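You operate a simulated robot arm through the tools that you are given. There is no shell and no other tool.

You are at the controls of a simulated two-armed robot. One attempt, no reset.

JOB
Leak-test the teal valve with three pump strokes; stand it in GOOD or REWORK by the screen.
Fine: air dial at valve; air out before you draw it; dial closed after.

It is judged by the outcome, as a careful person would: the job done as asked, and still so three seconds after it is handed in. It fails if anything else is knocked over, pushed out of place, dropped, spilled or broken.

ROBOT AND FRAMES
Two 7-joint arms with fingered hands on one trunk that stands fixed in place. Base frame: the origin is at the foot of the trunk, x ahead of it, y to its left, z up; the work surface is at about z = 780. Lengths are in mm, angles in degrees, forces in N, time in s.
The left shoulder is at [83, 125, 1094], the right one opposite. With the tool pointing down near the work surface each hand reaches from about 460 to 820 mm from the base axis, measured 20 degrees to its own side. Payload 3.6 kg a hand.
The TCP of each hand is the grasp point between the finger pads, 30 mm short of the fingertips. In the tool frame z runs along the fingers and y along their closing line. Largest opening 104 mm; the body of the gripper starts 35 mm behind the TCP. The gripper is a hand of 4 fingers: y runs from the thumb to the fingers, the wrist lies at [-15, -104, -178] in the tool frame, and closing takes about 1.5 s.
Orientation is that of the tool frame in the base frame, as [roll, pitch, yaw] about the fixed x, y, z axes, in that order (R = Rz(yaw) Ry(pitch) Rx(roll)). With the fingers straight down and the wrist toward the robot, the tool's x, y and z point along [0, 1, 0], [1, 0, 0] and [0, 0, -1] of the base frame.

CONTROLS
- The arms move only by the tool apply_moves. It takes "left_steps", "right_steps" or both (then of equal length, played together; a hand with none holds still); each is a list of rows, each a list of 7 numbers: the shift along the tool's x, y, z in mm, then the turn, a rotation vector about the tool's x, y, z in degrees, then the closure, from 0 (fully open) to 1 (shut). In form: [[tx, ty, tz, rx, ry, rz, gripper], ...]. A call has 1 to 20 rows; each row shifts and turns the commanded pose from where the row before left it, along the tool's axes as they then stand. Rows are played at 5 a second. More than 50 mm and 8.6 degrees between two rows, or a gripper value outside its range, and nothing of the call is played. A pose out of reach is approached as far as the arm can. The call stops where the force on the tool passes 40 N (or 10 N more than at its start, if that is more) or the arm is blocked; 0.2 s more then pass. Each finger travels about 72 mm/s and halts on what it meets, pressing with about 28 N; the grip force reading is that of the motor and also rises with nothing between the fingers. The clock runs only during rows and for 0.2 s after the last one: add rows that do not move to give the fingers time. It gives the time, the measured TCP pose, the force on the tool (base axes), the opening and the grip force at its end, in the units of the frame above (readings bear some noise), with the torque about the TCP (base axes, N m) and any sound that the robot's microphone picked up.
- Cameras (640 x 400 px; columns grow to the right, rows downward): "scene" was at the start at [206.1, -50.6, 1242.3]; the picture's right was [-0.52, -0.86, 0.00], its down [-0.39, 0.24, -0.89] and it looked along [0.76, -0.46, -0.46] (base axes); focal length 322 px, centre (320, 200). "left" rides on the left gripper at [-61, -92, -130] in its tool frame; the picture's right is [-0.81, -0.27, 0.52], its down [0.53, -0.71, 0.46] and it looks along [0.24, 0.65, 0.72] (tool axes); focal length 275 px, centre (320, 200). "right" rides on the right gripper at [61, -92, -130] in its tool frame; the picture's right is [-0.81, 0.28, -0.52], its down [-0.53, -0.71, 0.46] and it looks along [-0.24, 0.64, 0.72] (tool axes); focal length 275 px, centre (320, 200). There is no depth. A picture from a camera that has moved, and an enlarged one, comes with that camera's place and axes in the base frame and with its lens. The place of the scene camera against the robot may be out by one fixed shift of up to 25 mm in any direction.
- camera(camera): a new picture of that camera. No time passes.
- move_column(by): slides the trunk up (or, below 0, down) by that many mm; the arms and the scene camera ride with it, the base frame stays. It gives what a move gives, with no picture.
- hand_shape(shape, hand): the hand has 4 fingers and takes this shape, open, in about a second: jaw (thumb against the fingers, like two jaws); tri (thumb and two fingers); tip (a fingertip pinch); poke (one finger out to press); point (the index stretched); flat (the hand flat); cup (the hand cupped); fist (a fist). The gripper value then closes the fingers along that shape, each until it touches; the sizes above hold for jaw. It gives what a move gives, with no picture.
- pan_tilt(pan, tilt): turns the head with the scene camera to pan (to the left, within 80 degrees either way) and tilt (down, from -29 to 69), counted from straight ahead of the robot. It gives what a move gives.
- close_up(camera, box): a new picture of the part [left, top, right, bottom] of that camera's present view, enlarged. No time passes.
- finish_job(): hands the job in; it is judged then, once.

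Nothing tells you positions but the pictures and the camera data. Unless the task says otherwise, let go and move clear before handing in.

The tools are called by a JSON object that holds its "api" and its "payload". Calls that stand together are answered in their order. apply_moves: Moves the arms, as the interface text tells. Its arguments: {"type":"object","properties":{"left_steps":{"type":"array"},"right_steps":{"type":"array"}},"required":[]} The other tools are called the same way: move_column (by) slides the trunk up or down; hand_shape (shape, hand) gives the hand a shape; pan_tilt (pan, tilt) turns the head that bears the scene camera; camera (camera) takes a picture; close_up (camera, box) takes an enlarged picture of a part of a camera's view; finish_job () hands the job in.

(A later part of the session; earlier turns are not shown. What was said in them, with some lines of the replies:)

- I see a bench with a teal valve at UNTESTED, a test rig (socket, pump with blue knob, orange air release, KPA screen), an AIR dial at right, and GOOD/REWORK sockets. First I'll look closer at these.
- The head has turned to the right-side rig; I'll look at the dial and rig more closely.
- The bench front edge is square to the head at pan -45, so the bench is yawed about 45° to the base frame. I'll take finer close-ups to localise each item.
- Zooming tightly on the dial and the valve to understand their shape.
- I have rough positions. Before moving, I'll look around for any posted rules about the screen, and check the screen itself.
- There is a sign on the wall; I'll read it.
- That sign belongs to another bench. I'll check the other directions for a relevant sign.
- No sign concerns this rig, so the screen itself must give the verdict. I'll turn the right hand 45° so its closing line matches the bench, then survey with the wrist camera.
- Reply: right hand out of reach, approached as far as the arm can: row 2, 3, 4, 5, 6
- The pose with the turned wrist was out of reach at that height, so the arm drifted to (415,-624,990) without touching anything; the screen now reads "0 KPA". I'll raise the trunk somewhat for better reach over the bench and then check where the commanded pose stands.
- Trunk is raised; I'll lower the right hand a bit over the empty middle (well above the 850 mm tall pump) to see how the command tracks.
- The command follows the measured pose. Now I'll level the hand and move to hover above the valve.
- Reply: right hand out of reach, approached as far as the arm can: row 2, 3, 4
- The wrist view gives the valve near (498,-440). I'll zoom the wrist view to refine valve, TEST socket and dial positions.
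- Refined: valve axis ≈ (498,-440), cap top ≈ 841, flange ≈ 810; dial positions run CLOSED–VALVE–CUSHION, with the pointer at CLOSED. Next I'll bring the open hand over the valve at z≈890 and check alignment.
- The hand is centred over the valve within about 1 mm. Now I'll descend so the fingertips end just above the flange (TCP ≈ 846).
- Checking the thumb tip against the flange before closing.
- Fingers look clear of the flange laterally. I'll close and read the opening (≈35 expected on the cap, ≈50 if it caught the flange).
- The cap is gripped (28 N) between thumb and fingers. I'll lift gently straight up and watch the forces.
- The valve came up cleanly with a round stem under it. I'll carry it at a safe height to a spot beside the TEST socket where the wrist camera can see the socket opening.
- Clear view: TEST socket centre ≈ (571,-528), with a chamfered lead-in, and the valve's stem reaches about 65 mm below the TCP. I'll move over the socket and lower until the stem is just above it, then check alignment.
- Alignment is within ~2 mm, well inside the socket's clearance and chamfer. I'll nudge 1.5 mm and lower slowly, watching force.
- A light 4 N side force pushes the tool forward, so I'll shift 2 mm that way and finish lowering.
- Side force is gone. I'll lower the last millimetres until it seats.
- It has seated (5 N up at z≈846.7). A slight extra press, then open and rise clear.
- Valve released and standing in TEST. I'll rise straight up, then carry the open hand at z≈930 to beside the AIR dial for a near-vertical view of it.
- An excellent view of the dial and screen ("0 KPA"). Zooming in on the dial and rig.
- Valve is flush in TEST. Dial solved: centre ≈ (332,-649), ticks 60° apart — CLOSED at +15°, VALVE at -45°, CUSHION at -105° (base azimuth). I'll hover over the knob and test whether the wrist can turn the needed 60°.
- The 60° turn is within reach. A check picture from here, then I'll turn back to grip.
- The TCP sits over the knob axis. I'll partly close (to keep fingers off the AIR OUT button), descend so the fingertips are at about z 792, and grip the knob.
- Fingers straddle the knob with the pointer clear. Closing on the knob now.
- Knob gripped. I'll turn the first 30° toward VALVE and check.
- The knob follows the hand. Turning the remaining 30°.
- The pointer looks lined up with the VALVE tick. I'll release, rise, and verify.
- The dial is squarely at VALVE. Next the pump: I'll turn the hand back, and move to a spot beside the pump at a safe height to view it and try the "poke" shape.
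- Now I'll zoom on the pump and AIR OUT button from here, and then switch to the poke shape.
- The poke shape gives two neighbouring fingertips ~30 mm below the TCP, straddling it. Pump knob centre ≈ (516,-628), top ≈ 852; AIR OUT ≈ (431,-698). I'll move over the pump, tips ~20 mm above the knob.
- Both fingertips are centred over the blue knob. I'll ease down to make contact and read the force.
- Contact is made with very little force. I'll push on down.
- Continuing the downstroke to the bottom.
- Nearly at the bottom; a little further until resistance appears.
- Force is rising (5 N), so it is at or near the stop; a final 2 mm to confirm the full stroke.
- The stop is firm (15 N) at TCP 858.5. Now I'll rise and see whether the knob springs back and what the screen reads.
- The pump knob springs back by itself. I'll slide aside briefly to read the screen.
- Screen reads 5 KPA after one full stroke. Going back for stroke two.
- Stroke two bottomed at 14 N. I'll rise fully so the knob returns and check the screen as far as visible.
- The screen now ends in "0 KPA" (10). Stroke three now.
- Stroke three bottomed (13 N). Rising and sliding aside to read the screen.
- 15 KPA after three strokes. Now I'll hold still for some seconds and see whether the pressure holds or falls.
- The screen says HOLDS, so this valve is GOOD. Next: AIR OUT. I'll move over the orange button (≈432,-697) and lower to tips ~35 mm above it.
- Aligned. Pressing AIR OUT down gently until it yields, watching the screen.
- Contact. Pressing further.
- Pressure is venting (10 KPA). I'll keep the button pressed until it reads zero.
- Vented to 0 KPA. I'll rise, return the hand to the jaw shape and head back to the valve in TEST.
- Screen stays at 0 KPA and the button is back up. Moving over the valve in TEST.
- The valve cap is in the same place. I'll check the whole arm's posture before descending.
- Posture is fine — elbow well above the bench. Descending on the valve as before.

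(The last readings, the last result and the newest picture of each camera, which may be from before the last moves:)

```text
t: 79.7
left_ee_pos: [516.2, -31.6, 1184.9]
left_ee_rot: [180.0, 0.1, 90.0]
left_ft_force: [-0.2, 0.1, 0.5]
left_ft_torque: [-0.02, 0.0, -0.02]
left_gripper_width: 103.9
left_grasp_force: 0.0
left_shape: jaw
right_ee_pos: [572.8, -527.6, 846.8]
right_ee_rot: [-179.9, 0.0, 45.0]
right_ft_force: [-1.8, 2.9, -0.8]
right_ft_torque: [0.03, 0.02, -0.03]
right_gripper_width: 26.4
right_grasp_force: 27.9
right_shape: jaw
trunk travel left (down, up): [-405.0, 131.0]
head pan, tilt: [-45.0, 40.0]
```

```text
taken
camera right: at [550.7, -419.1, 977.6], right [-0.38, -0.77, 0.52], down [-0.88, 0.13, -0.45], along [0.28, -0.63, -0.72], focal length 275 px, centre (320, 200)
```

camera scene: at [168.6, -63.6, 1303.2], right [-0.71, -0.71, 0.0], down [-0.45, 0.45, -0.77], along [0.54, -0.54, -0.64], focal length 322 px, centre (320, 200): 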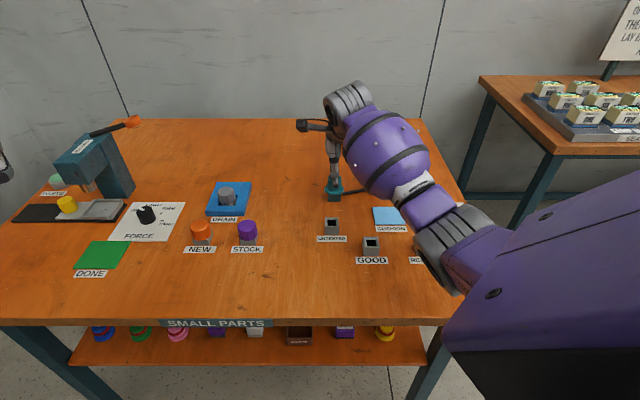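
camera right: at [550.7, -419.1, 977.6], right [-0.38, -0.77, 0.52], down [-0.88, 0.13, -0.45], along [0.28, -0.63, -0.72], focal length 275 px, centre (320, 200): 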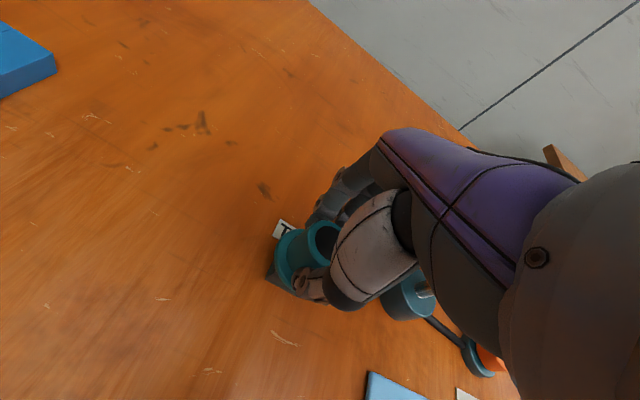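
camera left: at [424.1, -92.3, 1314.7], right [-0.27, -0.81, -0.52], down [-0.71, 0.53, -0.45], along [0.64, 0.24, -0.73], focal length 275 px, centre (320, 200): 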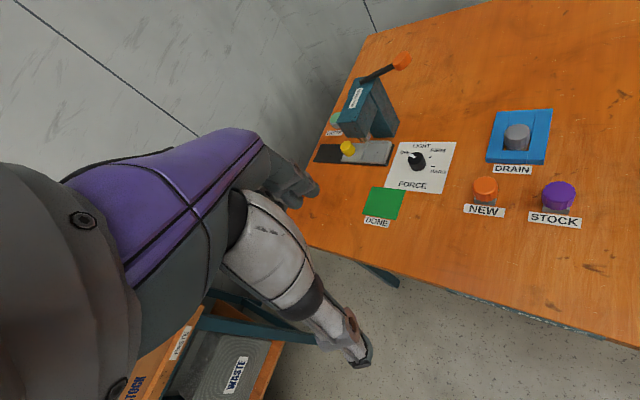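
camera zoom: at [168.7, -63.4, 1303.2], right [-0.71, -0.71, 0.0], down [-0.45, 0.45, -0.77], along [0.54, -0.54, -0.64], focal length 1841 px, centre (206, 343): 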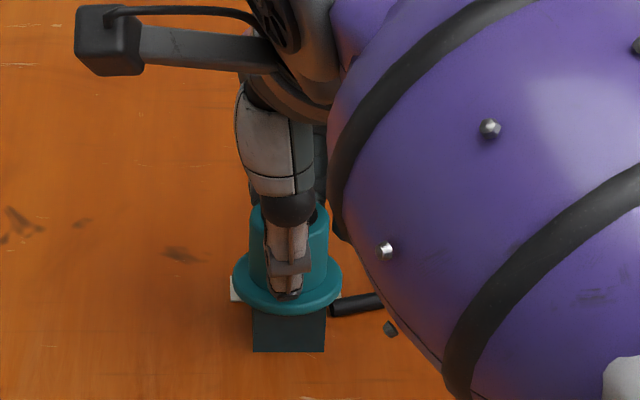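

Good grip, same as before. Drawing the valve straight up out of TEST now (0 KPA).

{"api": "apply_moves", "payload": {"right_steps": [[0, -0.8, -4, 0, 0, 0, 1], [0, 0, -8, 0, 0, 0, 1], [0, 0, -10, 0, 0, 0, 1], [0, 0, -10, 0, 0, 0, 1], [0, 0, -12, 0, 0, 0, 1], [0, 0, 0, 0, 0, 0, 1]]}}

{"api": "close_up", "payload": {"camera": "scene", "box": [300, 140, 380, 210]}}

{"api": "camera", "payload": {"camera": "right"}}

```text
t: 81.1
left_ee_pos: [514.7, -31.2, 1184.4]
left_ee_rot: [-179.9, 0.0, 90.0]
left_ft_force: [0.1, 0.4, -0.6]
left_ft_torque: [-0.03, -0.03, 0.0]
left_gripper_width: 103.7
left_grasp_force: 0.0
left_shape: jaw
right_ee_pos: [573.8, -526.3, 891.3]
right_ee_rot: [179.9, 0.0, 45.1]
right_ft_force: [-0.5, 0.6, -1.5]
right_ft_torque: [0.0, 0.02, 0.01]
right_gripper_width: 26.0
right_grasp_force: 28.4
right_shape: jaw
trunk travel left (down, up): [-405.0, 131.0]
head pan, tilt: [-45.0, 40.0]
```

```text
5.71 times, centred on (340, 175) of scene
camera zoom: at [168.9, -63.6, 1303.1], right [-0.71, -0.71, 0.0], down [-0.45, 0.45, -0.77], along [0.54, -0.54, -0.64], focal length 1841 px, centre (206, 343)
```

zoom: 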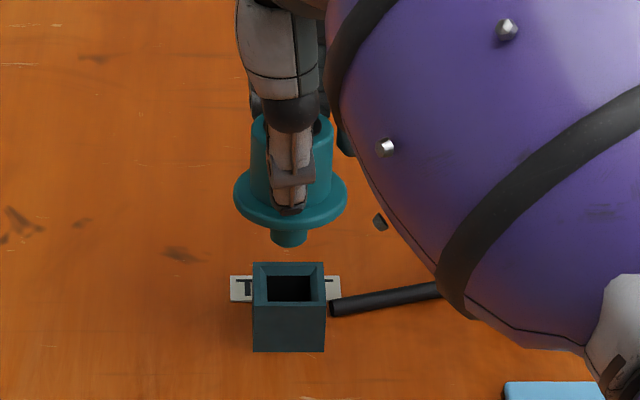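

```text
taken
camera right: at [550.7, -418.8, 1021.8], right [-0.38, -0.77, 0.52], down [-0.88, 0.13, -0.45], along [0.28, -0.63, -0.72], focal length 275 px, centre (320, 200)
```

right: 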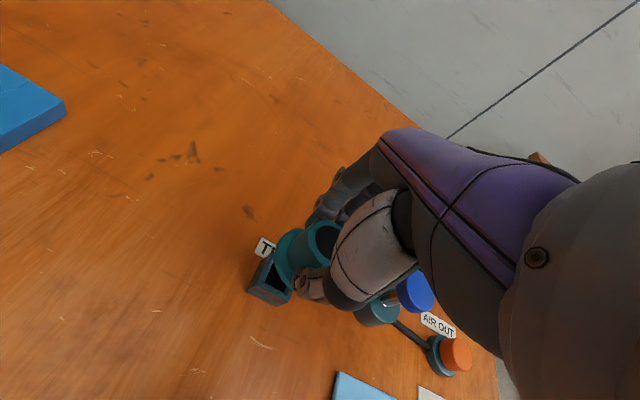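

The valve is out cleanly. I'll raise the trunk another 80 mm to make the nearer GOOD spot comfortably reachable.

{"api": "move_column", "payload": {"by": 80}}

{"api": "camera", "payload": {"camera": "scene"}}

{"api": "camera", "payload": {"camera": "right"}}

```text
t: 82.3
left_ee_pos: [516.1, -30.7, 1264.0]
left_ee_rot: [-179.9, 0.0, 90.0]
left_ft_force: [-0.2, 0.9, 0.8]
left_ft_torque: [0.02, 0.01, 0.0]
left_gripper_width: 104.1
left_grasp_force: 0.0
left_shape: jaw
right_ee_pos: [572.1, -526.9, 969.9]
right_ee_rot: [-179.9, 0.1, 45.0]
right_ft_force: [-0.2, 0.5, -1.2]
right_ft_torque: [0.01, -0.02, 0.03]
right_gripper_width: 26.6
right_grasp_force: 27.5
right_shape: jaw
trunk travel left (down, up): [-485.0, 51.0]
head pan, tilt: [-45.0, 40.0]
```

```text
taken
camera scene: at [129.6, -63.7, 1394.9], right [-0.71, -0.71, 0.0], down [-0.45, 0.45, -0.77], along [0.54, -0.54, -0.64], focal length 322 px, centre (320, 200)
```

scene: 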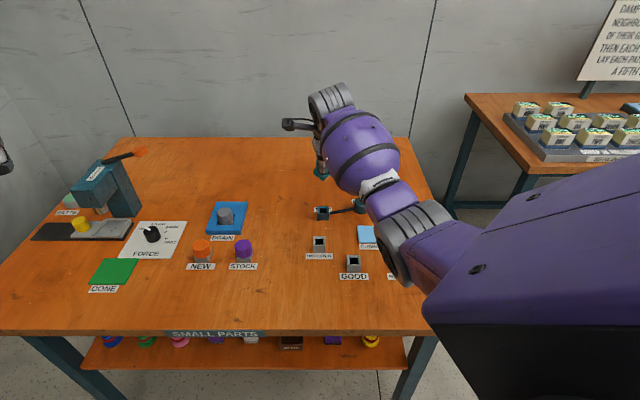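

```text
taken
camera right: at [550.5, -418.8, 1100.8], right [-0.38, -0.77, 0.52], down [-0.88, 0.13, -0.45], along [0.28, -0.63, -0.73], focal length 275 px, centre (320, 200)
```

right: 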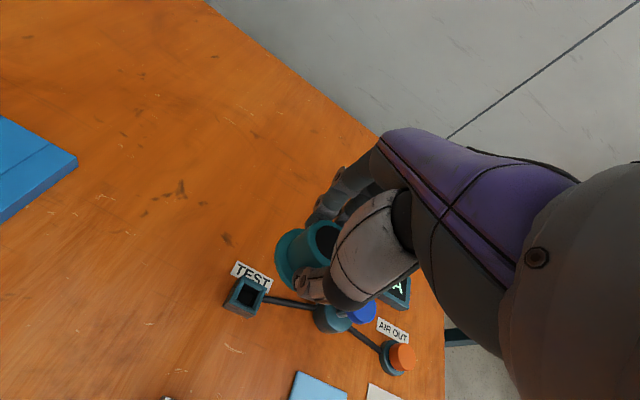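

Pose held through the lift. Now carrying the valve at a safe height to beside GOOD so the camera can see that socket.

{"api": "apply_moves", "payload": {"right_steps": [[-22.2, -29.9, 8, 0, 0, 0, 1], [-22.2, -29.9, 8, 0, 0, 0, 1], [-22.2, -29.9, 8, 0, 0, 0, 1], [-22.2, -29.9, 8, 0, 0, 0, 1], [0, 0, 8, 0, 0, 0, 1], [0, 0, 0, 0, 0, 0, 1]]}}

{"api": "camera", "payload": {"camera": "scene"}}

{"api": "camera", "payload": {"camera": "right"}}

```text
t: 83.7
left_ee_pos: [514.1, -30.9, 1263.9]
left_ee_rot: [-180.0, 0.0, 90.0]
left_ft_force: [0.3, 1.0, -0.2]
left_ft_torque: [0.02, 0.0, 0.01]
left_gripper_width: 103.9
left_grasp_force: 0.0
left_shape: jaw
right_ee_pos: [424.4, -505.7, 932.2]
right_ee_rot: [180.0, 0.0, 45.0]
right_ft_force: [-0.1, 0.1, -0.3]
right_ft_torque: [-0.02, -0.01, 0.0]
right_gripper_width: 26.2
right_grasp_force: 28.7
right_shape: jaw
trunk travel left (down, up): [-485.0, 51.0]
head pan, tilt: [-45.0, 40.0]
```

```text
taken
camera scene: at [128.7, -63.5, 1395.1], right [-0.71, -0.71, 0.0], down [-0.45, 0.45, -0.77], along [0.54, -0.54, -0.64], focal length 322 px, centre (320, 200)
```

scene: 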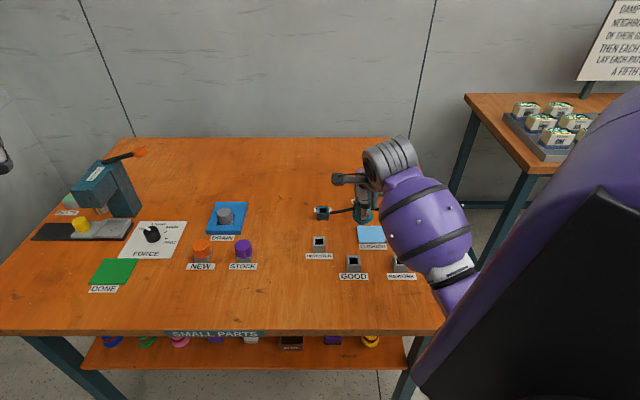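

```text
taken
camera right: at [402.4, -397.4, 1062.3], right [-0.38, -0.77, 0.52], down [-0.88, 0.13, -0.46], along [0.28, -0.63, -0.72], focal length 275 px, centre (320, 200)
```

right: 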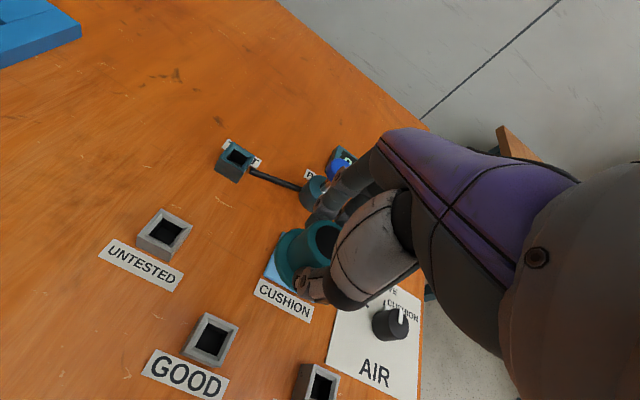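

GOOD is now clearly in view; zooming to localise it.

{"api": "close_up", "payload": {"camera": "right", "box": [150, 290, 280, 400]}}

{"api": "close_up", "payload": {"camera": "scene", "box": [330, 130, 490, 290]}}

```text
3.64 times, centred on (215, 345) of right
camera zoom: at [402.4, -397.4, 1062.3], right [-0.38, -0.77, 0.52], down [-0.88, 0.13, -0.46], along [0.28, -0.63, -0.72], focal length 1001 px, centre (702, -327)
```

zoom: 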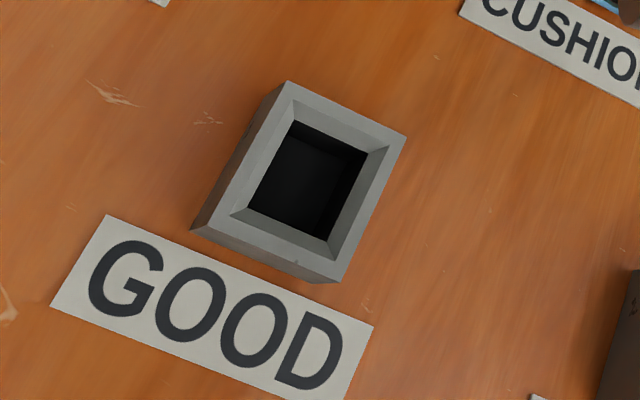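

```text
2.50 times, centred on (410, 210) of scene
camera zoom: at [128.7, -63.5, 1395.1], right [-0.71, -0.71, 0.0], down [-0.45, 0.45, -0.77], along [0.54, -0.54, -0.64], focal length 806 px, centre (95, 175)
```

zoom: 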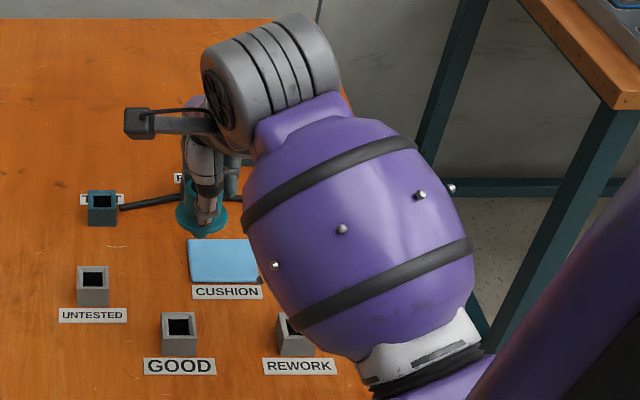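

GOOD socket centre ≈ (399.5,-454.3). I'll lower a bit here (open area over the cushion), then move over GOOD at z≈905.

{"api": "apply_moves", "payload": {"right_steps": [[0, 0, 14, 0, 0, 0, 1], [0, 0, 13, 0, 0, 0, 1], [6.7, -18.2, 0, 0, 0, 0, 1], [6.7, -18.2, 0, 0, 0, 0, 1], [6.6, -18.3, 0, 0, 0, 0, 1], [0, 0, 0, 0, 0, 0, 1]]}}

{"api": "camera", "payload": {"camera": "scene"}}

{"api": "camera", "payload": {"camera": "right"}}

{"api": "close_up", "payload": {"camera": "scene", "box": [310, 200, 400, 290]}}

```text
t: 85.1
left_ee_pos: [514.7, -31.5, 1264.4]
left_ee_rot: [-179.9, -0.1, 89.9]
left_ft_force: [1.0, 0.8, 0.6]
left_ft_torque: [-0.03, 0.01, -0.02]
left_gripper_width: 103.7
left_grasp_force: 0.0
left_shape: jaw
right_ee_pos: [399.1, -451.6, 905.2]
right_ee_rot: [180.0, 0.0, 45.0]
right_ft_force: [0.3, -0.1, -0.4]
right_ft_torque: [-0.02, 0.0, -0.01]
right_gripper_width: 26.2
right_grasp_force: 27.9
right_shape: jaw
trunk travel left (down, up): [-485.0, 51.0]
head pan, tilt: [-45.0, 40.0]
```

```text
taken
camera scene: at [129.2, -63.8, 1395.1], right [-0.71, -0.71, 0.0], down [-0.45, 0.45, -0.77], along [0.54, -0.54, -0.64], focal length 322 px, centre (320, 200)
```

scene: 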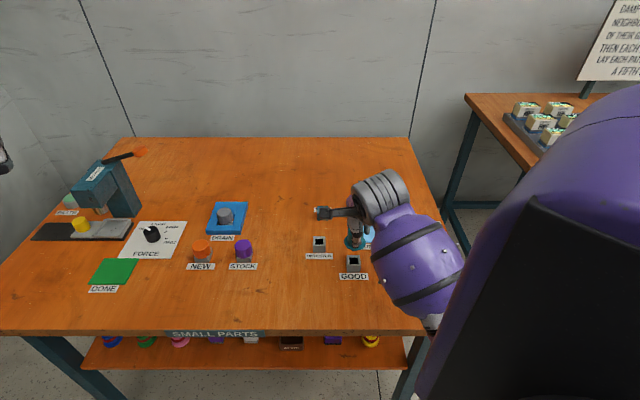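

```text
taken
camera right: at [378.0, -344.3, 1035.8], right [-0.38, -0.77, 0.52], down [-0.88, 0.13, -0.46], along [0.28, -0.63, -0.72], focal length 275 px, centre (320, 200)
```

right: 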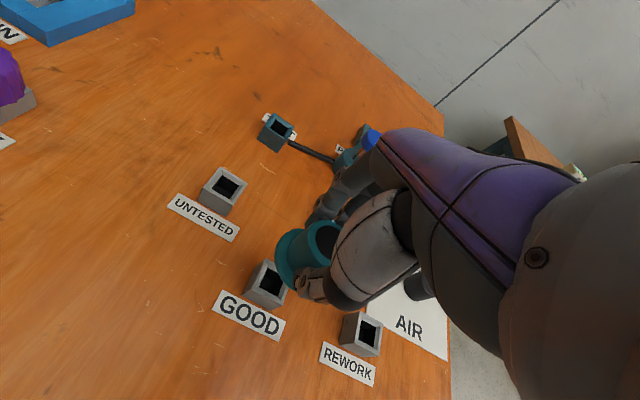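

```text
4.44 times, centred on (355, 245) of scene
camera zoom: at [129.2, -63.8, 1395.1], right [-0.71, -0.71, 0.0], down [-0.45, 0.45, -0.77], along [0.54, -0.54, -0.64], focal length 1432 px, centre (164, 0)
```

zoom: 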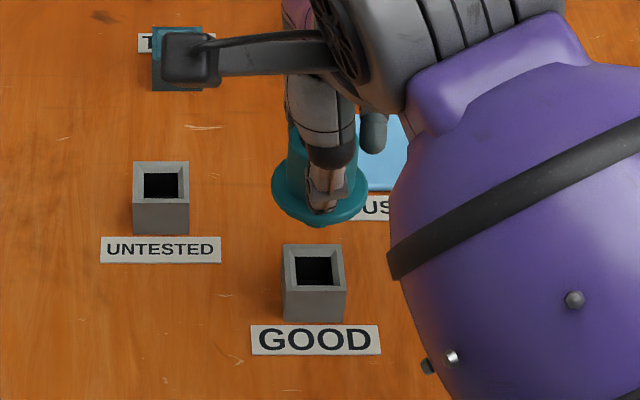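

The valve lines up over GOOD within a millimetre or so. Lowering to just above the rim.

{"api": "apply_moves", "payload": {"right_steps": [[-0.7, 1.0, 10, 0, 0, 0, 1], [0, 0, 10, 0, 0, 0, 1], [0, 0, 8, 0, 0, 0, 1], [0, 0, 0, 0, 0, 0, 1]]}}

{"api": "close_up", "payload": {"camera": "scene", "box": [310, 200, 400, 290]}}

{"api": "close_up", "payload": {"camera": "right", "box": [220, 210, 360, 330]}}

```text
t: 86.1
left_ee_pos: [514.4, -30.5, 1265.1]
left_ee_rot: [179.9, -0.1, 90.0]
left_ft_force: [1.3, 0.4, -0.8]
left_ft_torque: [0.01, 0.02, -0.04]
left_gripper_width: 103.6
left_grasp_force: 0.0
left_shape: jaw
right_ee_pos: [400.0, -453.0, 876.8]
right_ee_rot: [-180.0, 0.0, 45.0]
right_ft_force: [0.0, 0.6, -0.3]
right_ft_torque: [0.02, -0.04, 0.02]
right_gripper_width: 26.2
right_grasp_force: 28.2
right_shape: jaw
trunk travel left (down, up): [-485.0, 51.0]
head pan, tilt: [-45.0, 40.0]
```

```text
4.44 times, centred on (355, 245) of scene
camera zoom: at [129.1, -63.6, 1395.1], right [-0.71, -0.71, 0.0], down [-0.45, 0.45, -0.77], along [0.54, -0.54, -0.64], focal length 1432 px, centre (164, 0)
```

zoom: 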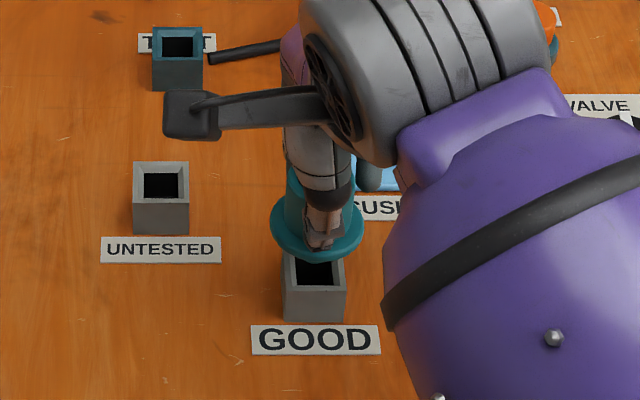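

```text
3.33 times, centred on (290, 270) of right
camera zoom: at [378.4, -345.5, 1007.1], right [-0.38, -0.77, 0.52], down [-0.88, 0.13, -0.45], along [0.28, -0.63, -0.72], focal length 918 px, centre (420, -33)
```

zoom: 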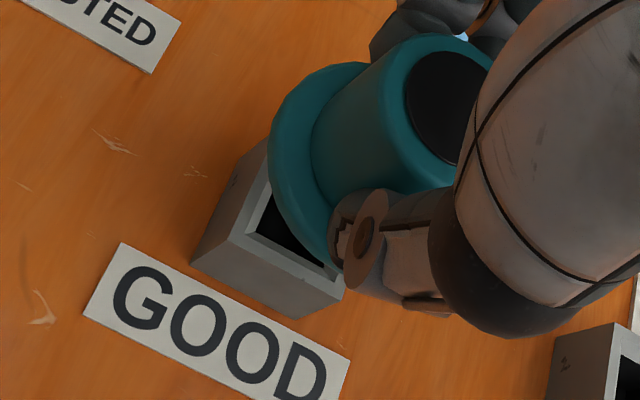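

Aligned. Lowering into the socket.

{"api": "apply_moves", "payload": {"right_steps": [[-0.5, 0, 6, 0, 0, 0, 1], [0, 0, 6, 0, 0, 0, 1], [0, 0, 6, 0, 0, 0, 1], [0, 0, 4, 0, 0, 0, 1], [0, 0, 0, 0, 0, 0, 1]]}}

{"api": "close_up", "payload": {"camera": "scene", "box": [310, 200, 400, 290]}}

```text
t: 87.3
left_ee_pos: [515.0, -31.2, 1265.0]
left_ee_rot: [-179.9, -0.1, 90.0]
left_ft_force: [-0.4, -0.4, 0.1]
left_ft_torque: [-0.01, 0.0, -0.04]
left_gripper_width: 103.5
left_grasp_force: 0.0
left_shape: jaw
right_ee_pos: [399.8, -453.0, 854.9]
right_ee_rot: [180.0, 0.0, 45.0]
right_ft_force: [1.0, 0.4, -1.0]
right_ft_torque: [0.02, -0.01, -0.02]
right_gripper_width: 26.2
right_grasp_force: 28.3
right_shape: jaw
trunk travel left (down, up): [-485.0, 51.0]
head pan, tilt: [-45.0, 40.0]
```

```text
4.44 times, centred on (355, 245) of scene
camera zoom: at [129.1, -63.6, 1395.1], right [-0.71, -0.71, 0.0], down [-0.45, 0.45, -0.77], along [0.54, -0.54, -0.64], focal length 1432 px, centre (164, 0)
```

zoom: 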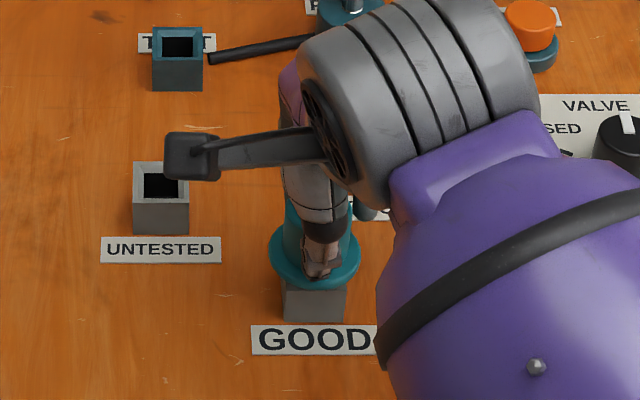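

It's in the socket with no side load. Lowering the last millimetres to seat.

{"api": "apply_moves", "payload": {"right_steps": [[0, 0, 3, 0, 0, 0, 1], [0, 0, 2, 0, 0, 0, 1], [0, 0, 1.5, 0, 0, 0, 1], [0, 0, 1.5, 0, 0, 0, 1], [0, 0, 0, 0, 0, 0, 1]]}}

```text
t: 88.5
left_ee_pos: [515.4, -30.7, 1265.3]
left_ee_rot: [180.0, 0.0, 89.9]
left_ft_force: [0.1, 0.0, 0.2]
left_ft_torque: [-0.01, -0.01, 0.0]
left_gripper_width: 104.0
left_grasp_force: 0.0
left_shape: jaw
right_ee_pos: [399.8, -453.9, 847.0]
right_ee_rot: [180.0, -0.1, 45.1]
right_ft_force: [-0.1, 1.0, 1.2]
right_ft_torque: [0.01, 0.01, 0.0]
right_gripper_width: 26.5
right_grasp_force: 28.2
right_shape: jaw
trunk travel left (down, up): [-485.0, 51.0]
head pan, tilt: [-45.0, 40.0]
```

{"api": "apply_moves", "payload": {"right_steps": [[0, 0, 1, 0, 0, 0, 1], [0, 0, 1, 0, 0, 0, 1], [0, 0, 0, 0, 0, 0, 1]]}}

{"api": "close_up", "payload": {"camera": "scene", "box": [310, 200, 400, 290]}}

```text
t: 89.3
left_ee_pos: [515.6, -30.3, 1263.9]
left_ee_rot: [-179.9, 0.0, 90.1]
left_ft_force: [-0.3, -1.4, 0.5]
left_ft_torque: [-0.01, 0.01, 0.02]
left_gripper_width: 103.6
left_grasp_force: 0.0
left_shape: jaw
right_ee_pos: [399.4, -454.5, 846.1]
right_ee_rot: [179.8, 0.0, 45.0]
right_ft_force: [-1.1, 0.2, 9.1]
right_ft_torque: [-0.07, -0.04, 0.02]
right_gripper_width: 26.6
right_grasp_force: 27.4
right_shape: jaw
trunk travel left (down, up): [-485.0, 51.0]
head pan, tilt: [-45.0, 40.0]
```

```text
4.44 times, centred on (355, 245) of scene
camera zoom: at [128.2, -62.8, 1395.3], right [-0.71, -0.71, 0.0], down [-0.45, 0.45, -0.77], along [0.54, -0.54, -0.64], focal length 1432 px, centre (164, 0)
```

zoom: 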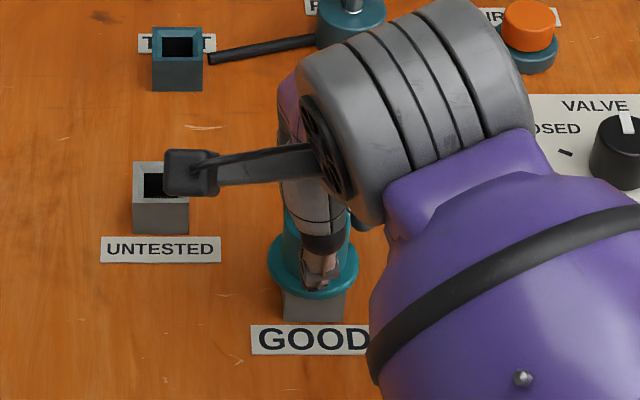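

Seated (9 N). Releasing gently and rising clear.

{"api": "apply_moves", "payload": {"right_steps": [[0, 0, -1.5, 0, 0, 0, 1], [0, 0, 0, 0, 0, 0, 0.75], [0, 0, 0, 0, 0, 0, 0.6], [0, 0, 0, 0, 0, 0, 0.4], [0, 0, 0, 0, 0, 0, 0.2], [0, 0, 0, 0, 0, 0, 0], [0, 0, 0, 0, 0, 0, 0], [0, 0, 0, 0, 0, 0, 0], [0, 0, -10, 0, 0, 0, 0], [0, 0, -15, 0, 0, 0, 0], [0, 0, -15, 0, 0, 0, 0], [0, 0, -15, 0, 0, 0, 0], [0, 0, 0, 0, 0, 0, 0]]}}

{"api": "close_up", "payload": {"camera": "scene", "box": [310, 200, 400, 290]}}

{"api": "camera", "payload": {"camera": "right"}}

```text
t: 92.1
left_ee_pos: [516.1, -30.8, 1263.7]
left_ee_rot: [179.9, 0.0, 90.0]
left_ft_force: [-0.7, -0.6, -0.5]
left_ft_torque: [0.02, -0.03, -0.02]
left_gripper_width: 103.5
left_grasp_force: 0.1
left_shape: jaw
right_ee_pos: [399.5, -453.5, 901.6]
right_ee_rot: [-180.0, -0.1, 45.1]
right_ft_force: [-0.1, 0.5, 0.2]
right_ft_torque: [-0.01, 0.0, 0.01]
right_gripper_width: 103.5
right_grasp_force: 0.1
right_shape: jaw
trunk travel left (down, up): [-485.0, 51.0]
head pan, tilt: [-45.0, 40.0]
```

```text
4.44 times, centred on (355, 245) of scene
camera zoom: at [129.1, -63.6, 1395.1], right [-0.71, -0.71, 0.0], down [-0.45, 0.45, -0.77], along [0.54, -0.54, -0.64], focal length 1432 px, centre (164, 0)
```

zoom: 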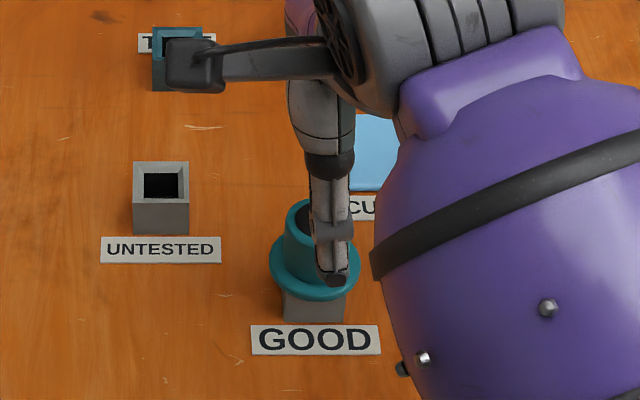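

```text
taken
camera right: at [377.7, -346.1, 1031.9], right [-0.38, -0.77, 0.52], down [-0.88, 0.13, -0.45], along [0.28, -0.63, -0.72], focal length 275 px, centre (320, 200)
```

right: 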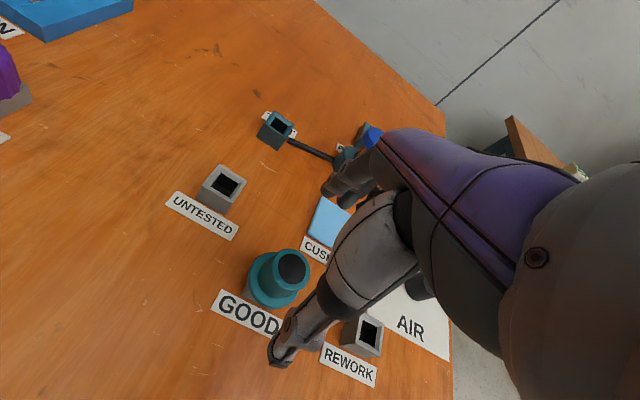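

The valve stands in GOOD. Now to the dial: moving out over the AIR dial at height, then lowering the trunk back 80 mm to repeat the posture used before.

{"api": "apply_moves", "payload": {"right_steps": [[-30.9, 15.1, -4, 0, 0, 0, 0], [-30.9, 15.1, -12, 0, 0, 0, 0], [-30.9, 15.1, -17, 0, 0, 0, 0], [-30.9, 15.1, -17, 0, 0, 0, 0], [-30.9, 15.1, -17, 0, 0, 0, 0], [-31, 15.2, -17, 0, 0, 0, 0], [0, 0, 0, 0, 0, 0, 0]]}}

{"api": "camera", "payload": {"camera": "scene"}}

```text
t: 93.7
left_ee_pos: [516.2, -32.2, 1263.9]
left_ee_rot: [-179.9, 0.0, 90.0]
left_ft_force: [0.1, 0.0, -0.1]
left_ft_torque: [0.01, -0.04, -0.02]
left_gripper_width: 103.8
left_grasp_force: 0.0
left_shape: jaw
right_ee_pos: [332.2, -649.6, 985.2]
right_ee_rot: [180.0, 0.0, 45.0]
right_ft_force: [0.1, -0.7, -0.2]
right_ft_torque: [-0.01, 0.0, 0.03]
right_gripper_width: 103.6
right_grasp_force: 0.0
right_shape: jaw
trunk travel left (down, up): [-485.0, 51.0]
head pan, tilt: [-45.0, 40.0]
```

```text
taken
camera scene: at [129.2, -63.3, 1395.1], right [-0.71, -0.71, 0.0], down [-0.45, 0.45, -0.77], along [0.54, -0.54, -0.64], focal length 322 px, centre (320, 200)
```

scene: 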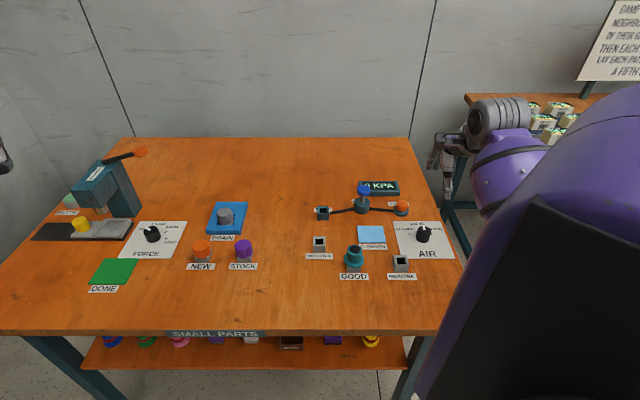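

All is in place on the bench; the valve stands in GOOD. Lowering the trunk 80 mm.

{"api": "move_column", "payload": {"by": -80}}

{"api": "apply_moves", "payload": {"right_steps": [[0, 0, 0, 0, 0, 7.5, 0.15], [0, 0, 0, 0, 0, 7.5, 0.3], [0, 0, 0, 0, 0, 7.5, 0.3], [0, 0, 0, 0, 0, 7.5, 0.3], [0, 0, 0, 0, 0, 7.5, 0.3], [0, 0, 0, 0, 0, 7.5, 0.3], [0, 0, 0, 0, 0, 7.5, 0.3], [0, 0, 0, 0, 0, 7.5, 0.3], [0, 0, 0, 0, 0, 0, 0.3]]}}

{"api": "camera", "payload": {"camera": "right"}}

{"api": "close_up", "payload": {"camera": "right", "box": [190, 210, 334, 300]}}

```text
t: 94.8
left_ee_pos: [515.2, -30.5, 1186.6]
left_ee_rot: [180.0, 0.1, 90.0]
left_ft_force: [0.6, 0.0, 0.4]
left_ft_torque: [0.0, -0.01, 0.04]
left_gripper_width: 103.8
left_grasp_force: 0.1
left_shape: jaw
right_ee_pos: [332.2, -648.5, 904.8]
right_ee_rot: [180.0, 0.0, 44.9]
right_ft_force: [-0.6, -0.5, -0.3]
right_ft_torque: [0.01, -0.01, 0.0]
right_gripper_width: 103.9
right_grasp_force: 0.0
right_shape: jaw
trunk travel left (down, up): [-405.0, 131.0]
head pan, tilt: [-45.0, 40.0]
```

```text
t: 96.8
left_ee_pos: [515.2, -29.7, 1184.5]
left_ee_rot: [180.0, 0.0, 90.0]
left_ft_force: [0.0, 0.2, 1.0]
left_ft_torque: [0.01, 0.03, -0.01]
left_gripper_width: 103.6
left_grasp_force: 0.0
left_shape: jaw
right_ee_pos: [332.6, -649.1, 906.2]
right_ee_rot: [180.0, 0.0, -15.2]
right_ft_force: [1.1, 0.3, 0.6]
right_ft_torque: [-0.02, -0.02, 0.01]
right_gripper_width: 73.2
right_grasp_force: 0.0
right_shape: jaw
trunk travel left (down, up): [-405.0, 131.0]
head pan, tilt: [-45.0, 40.0]
```

```text
taken
camera right: at [415.6, -576.7, 1035.7], right [-0.85, -0.05, 0.52], down [-0.33, 0.83, -0.46], along [-0.4, -0.56, -0.72], focal length 275 px, centre (320, 200)
```

right: 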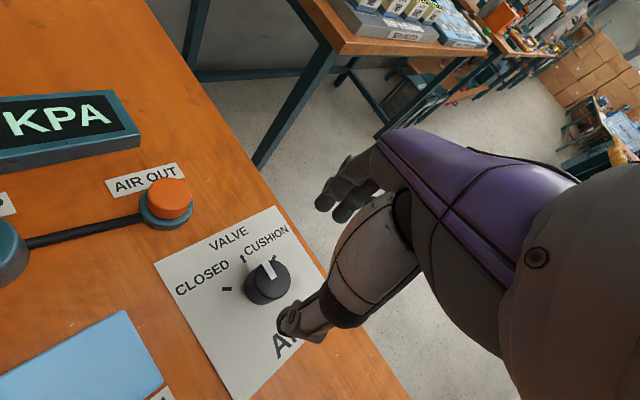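

```text
4.44 times, centred on (262, 255) of right
camera zoom: at [415.6, -576.7, 1035.7], right [-0.85, -0.05, 0.52], down [-0.33, 0.83, -0.46], along [-0.4, -0.56, -0.72], focal length 1224 px, centre (578, -44)
```

zoom: 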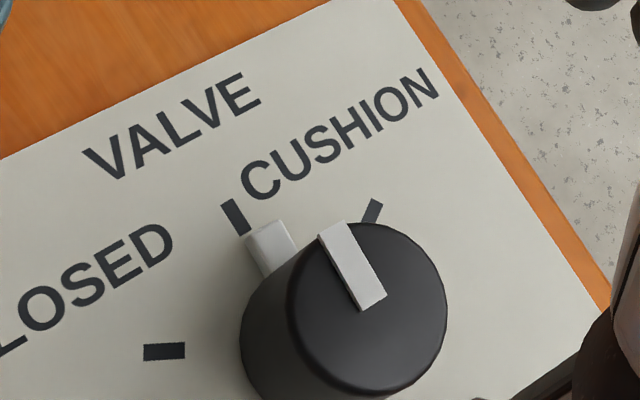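

The dial is still at VALVE, and the hand is in the orientation in which I let go of it. Descending and gripping.

{"api": "apply_moves", "payload": {"right_steps": [[0, 0, 25, 0, 0, 0, 0.3], [0, 0, 25, 0, 0, 0, 0.3], [0, 0, 18, 0, 0, 0, 0.3], [0, 0, 10, 0, 0, 0, 0.3], [0, 0, 6, 0, 0, 0, 0.3], [0, 0, 0, 0, 0, 0, 0.3]]}}

{"api": "apply_moves", "payload": {"right_steps": [[0, 0, 0, 0, 0, 0, 0.45], [0, 0, 0, 0, 0, 0, 0.6], [0, 0, 0, 0, 0, 0, 0.8], [0, 0, 0, 0, 0, 0, 1], [0, 0, 0, 0, 0, 0, 1], [0, 0, 0, 0, 0, 0, 1]]}}

{"api": "camera", "payload": {"camera": "right"}}

```text
t: 98.2
left_ee_pos: [516.1, -30.6, 1184.0]
left_ee_rot: [180.0, 0.0, 90.0]
left_ft_force: [0.3, 0.0, -0.4]
left_ft_torque: [-0.02, -0.01, 0.05]
left_gripper_width: 103.9
left_grasp_force: 0.0
left_shape: jaw
right_ee_pos: [333.1, -650.3, 820.2]
right_ee_rot: [180.0, 0.0, -15.1]
right_ft_force: [0.1, -0.3, -0.2]
right_ft_torque: [0.0, 0.04, 0.04]
right_gripper_width: 73.1
right_grasp_force: 0.1
right_shape: jaw
trunk travel left (down, up): [-405.0, 131.0]
head pan, tilt: [-45.0, 40.0]
```

```text
t: 99.6
left_ee_pos: [516.0, -30.5, 1184.8]
left_ee_rot: [-179.9, 0.0, 90.0]
left_ft_force: [0.8, -0.7, -0.6]
left_ft_torque: [0.0, 0.02, -0.01]
left_gripper_width: 103.6
left_grasp_force: 0.0
left_shape: jaw
right_ee_pos: [334.2, -649.7, 820.2]
right_ee_rot: [180.0, 0.1, -15.0]
right_ft_force: [0.6, 3.7, -1.2]
right_ft_torque: [0.05, 0.0, 0.0]
right_gripper_width: 26.5
right_grasp_force: 27.8
right_shape: jaw
trunk travel left (down, up): [-405.0, 131.0]
head pan, tilt: [-45.0, 40.0]
```

```text
taken
camera right: at [415.9, -576.1, 951.4], right [-0.85, -0.06, 0.52], down [-0.33, 0.83, -0.45], along [-0.4, -0.56, -0.72], focal length 275 px, centre (320, 200)
```

right: 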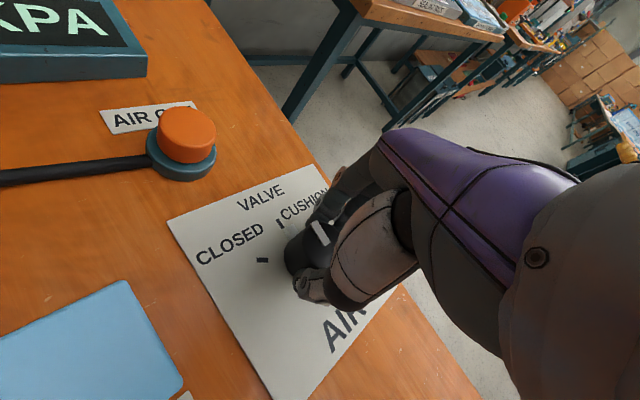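

Gripped. Turning the dial 60° back to CLOSED.

{"api": "apply_moves", "payload": {"right_steps": [[0, 0, 0, 0, 0, -6, 1], [0, 0, 0, 0, 0, -6, 1], [0, 0, 0, 0, 0, -6, 1], [0, 0, 0, 0, 0, -6, 1], [0, 0, 0, 0, 0, -6, 1], [0, 0, 0, 0, 0, 0, 1]]}}

{"api": "apply_moves", "payload": {"right_steps": [[0, 0, 0, 0, 0, -6, 1], [0, 0, 0, 0, 0, -6, 1], [0, 0, 0, 0, 0, -6, 1], [0, 0, 0, 0, 0, -6, 1], [0, 0, 0, 0, 0, -6, 1], [0, 0, 0, 0, 0, 0, 1]]}}

{"api": "camera", "payload": {"camera": "right"}}

{"api": "close_up", "payload": {"camera": "right", "box": [230, 170, 370, 280]}}

{"api": "close_up", "payload": {"camera": "scene", "box": [390, 150, 510, 240]}}

```text
t: 101.0
left_ee_pos: [515.5, -31.0, 1184.5]
left_ee_rot: [-179.9, 0.0, 90.0]
left_ft_force: [-1.0, 0.0, -0.4]
left_ft_torque: [0.01, -0.02, -0.01]
left_gripper_width: 103.5
left_grasp_force: 0.0
left_shape: jaw
right_ee_pos: [332.9, -649.2, 820.9]
right_ee_rot: [-180.0, 0.1, 15.1]
right_ft_force: [-5.8, 4.9, -2.4]
right_ft_torque: [0.11, 0.11, -0.01]
right_gripper_width: 26.2
right_grasp_force: 27.7
right_shape: jaw
trunk travel left (down, up): [-405.0, 131.0]
head pan, tilt: [-45.0, 40.0]
```

```text
t: 102.4
left_ee_pos: [515.6, -29.8, 1184.8]
left_ee_rot: [180.0, 0.0, 90.1]
left_ft_force: [-0.4, 0.2, 0.6]
left_ft_torque: [0.02, 0.03, 0.03]
left_gripper_width: 103.8
left_grasp_force: 0.0
left_shape: jaw
right_ee_pos: [331.6, -649.6, 820.8]
right_ee_rot: [-180.0, 0.1, 45.1]
right_ft_force: [-9.9, 3.6, -4.0]
right_ft_torque: [0.1, 0.17, -0.02]
right_gripper_width: 26.1
right_grasp_force: 28.0
right_shape: jaw
trunk travel left (down, up): [-405.0, 131.0]
head pan, tilt: [-45.0, 40.0]
```

```text
taken
camera right: at [310.1, -541.3, 951.7], right [-0.38, -0.77, 0.52], down [-0.88, 0.13, -0.45], along [0.28, -0.63, -0.72], focal length 275 px, centre (320, 200)
```

right: 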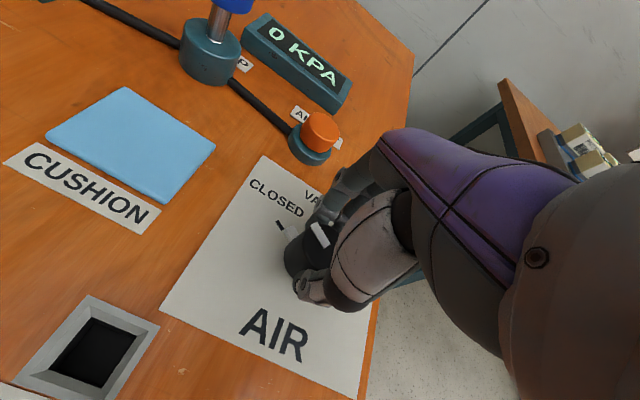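

```text
3.64 times, centred on (300, 225) of right
camera zoom: at [310.1, -541.3, 951.7], right [-0.38, -0.77, 0.52], down [-0.88, 0.13, -0.45], along [0.28, -0.63, -0.72], focal length 1001 px, centre (393, 109)
```

zoom: 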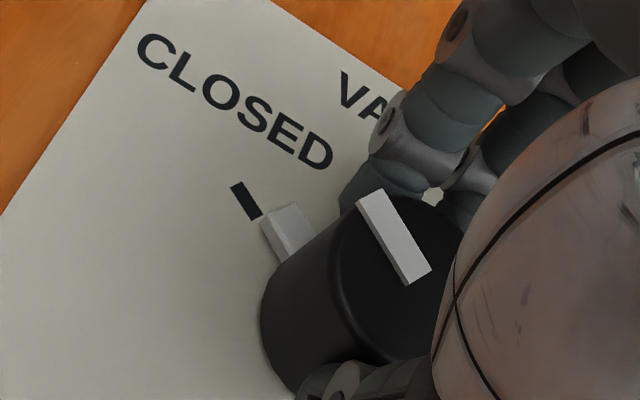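

```text
4.44 times, centred on (450, 195) of scene
camera zoom: at [168.0, -63.4, 1303.2], right [-0.71, -0.71, 0.0], down [-0.45, 0.45, -0.77], along [0.54, -0.54, -0.64], focal length 1432 px, centre (-258, 222)
```

zoom: 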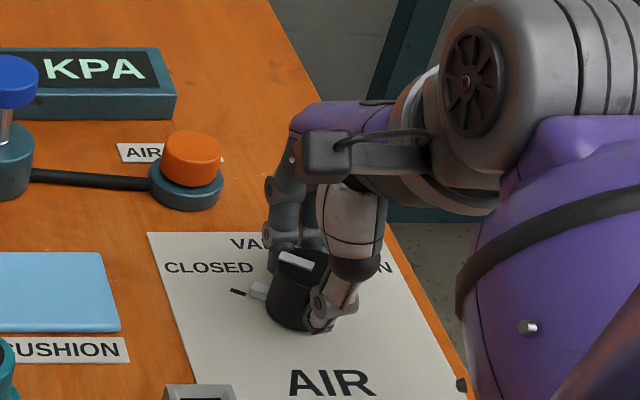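

The pointer is back at CLOSED. Easing off side load, releasing, and rising to verify.

{"api": "apply_moves", "payload": {"right_steps": [[-0.4, -0.9, 0, 0, 0, 0, 1], [0, 0, 0, 0, 0, 0, 0.8], [0, 0, 0, 0, 0, 0, 0.6], [0, 0, 0, 0, 0, 0, 0.4], [0, 0, 0, 0, 0, 0, 0.3], [0, 0, 0, 0, 0, 0, 0.3], [0, 0, -20, 0, 0, 0, 0.3], [0, 0, -25, 0, 0, 0, 0.3], [0, 0, -25, 0, 0, 0, 0.3], [0, 0, -25, 0, 0, 0, 0.3], [-30, 14, -10, 0, 0, 0, 0.3], [-30, 14, 0, 0, 0, 0, 0.3], [0, 0, 0, 0, 0, 0, 0.3]]}}

{"api": "camera", "payload": {"camera": "right"}}

{"api": "close_up", "payload": {"camera": "right", "box": [130, 215, 274, 305]}}

{"api": "camera", "payload": {"camera": "scene"}}

```text
t: 105.2
left_ee_pos: [515.9, -30.9, 1184.8]
left_ee_rot: [-180.0, -0.1, 90.0]
left_ft_force: [1.0, -0.2, 0.0]
left_ft_torque: [-0.02, -0.02, -0.01]
left_gripper_width: 103.5
left_grasp_force: 0.2
left_shape: jaw
right_ee_pos: [308.8, -709.7, 926.1]
right_ee_rot: [-179.8, 0.0, 45.0]
right_ft_force: [-0.7, -0.3, 0.7]
right_ft_torque: [0.02, -0.04, 0.01]
right_gripper_width: 72.4
right_grasp_force: 0.2
right_shape: jaw
trunk travel left (down, up): [-405.0, 131.0]
head pan, tilt: [-45.0, 40.0]
```

```text
taken
camera right: at [286.9, -602.7, 1056.4], right [-0.38, -0.77, 0.52], down [-0.88, 0.13, -0.46], along [0.28, -0.63, -0.72], focal length 275 px, centre (320, 200)
```

right: 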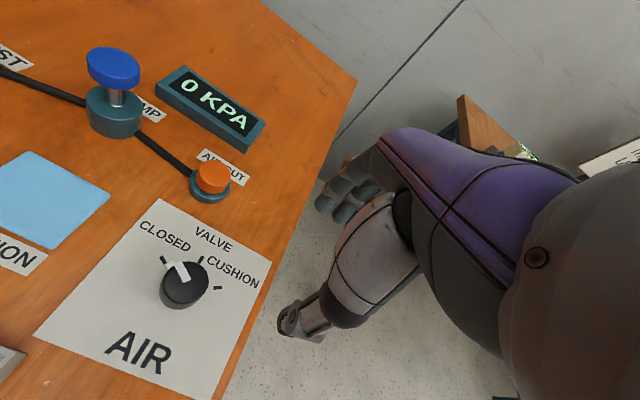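

```text
4.44 times, centred on (202, 260) of right
camera zoom: at [286.9, -602.7, 1056.4], right [-0.38, -0.77, 0.52], down [-0.88, 0.13, -0.46], along [0.28, -0.63, -0.72], focal length 1224 px, centre (844, -67)
```

zoom: 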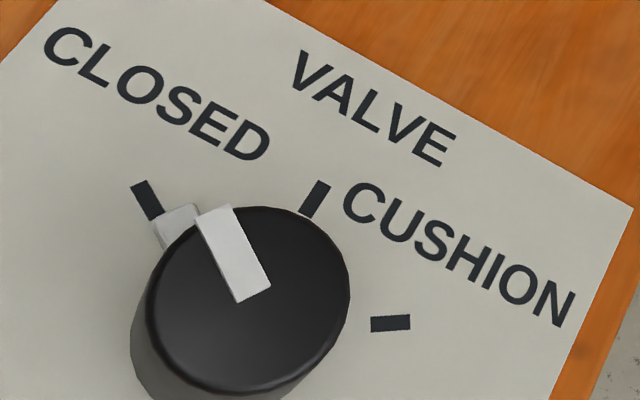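

```text
taken
camera scene: at [168.8, -63.5, 1303.1], right [-0.71, -0.71, 0.0], down [-0.45, 0.45, -0.77], along [0.54, -0.54, -0.64], focal length 322 px, centre (320, 200)
```

scene: 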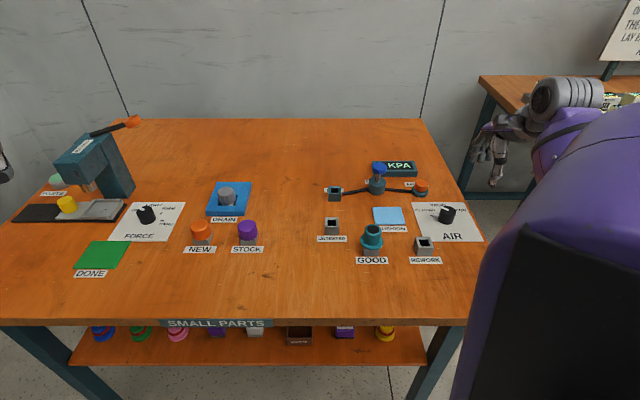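

The dial is at CLOSED (pointer within a couple of degrees of its tick), the screen reads 0 KPA. A final close look at the valve in GOOD and the rest.

{"api": "close_up", "payload": {"camera": "scene", "box": [300, 150, 500, 275]}}

{"api": "close_up", "payload": {"camera": "scene", "box": [335, 205, 415, 265]}}

```text
3.20 times, centred on (400, 212) of scene
camera zoom: at [168.8, -63.5, 1303.1], right [-0.71, -0.71, 0.0], down [-0.45, 0.45, -0.77], along [0.54, -0.54, -0.64], focal length 1031 px, centre (64, 160)
```

zoom: 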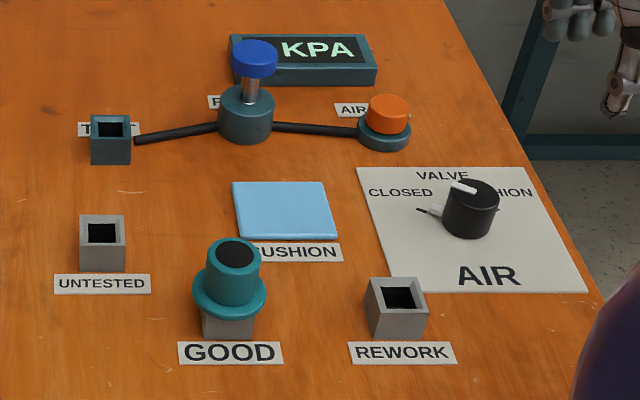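

```text
6.67 times, centred on (375, 235) of scene
camera zoom: at [168.8, -63.5, 1303.1], right [-0.71, -0.71, 0.0], down [-0.45, 0.45, -0.77], along [0.54, -0.54, -0.64], focal length 2148 px, centre (-47, -33)
```

zoom: 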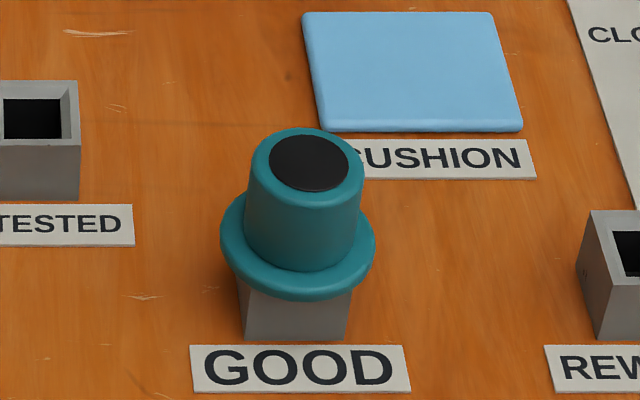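

The valve stands upright and flush in GOOD. The dial is at CLOSED, the air is out (0 KPA) and nothing else has moved. The hand is empty and clear, so I'm handing in the job.

{"api": "finish_job", "payload": {}}

```text
The job is handed in.
```

The teal valve passed its leak test and is standing upright in GOOD.

- **Test:** with the air dial at VALVE, I gave the pump three full strokes. The screen rose to 15 KPA, then read HOLDS.
- **Air out:** I held the AIR OUT button until the screen read 0 KPA before drawing the valve.
- **Dial:** it is back at CLOSED, with the pointer within a couple of degrees of its mark.

I saw nothing else knocked or shifted on the bench, and the hand was empty and clear when I handed the job in.
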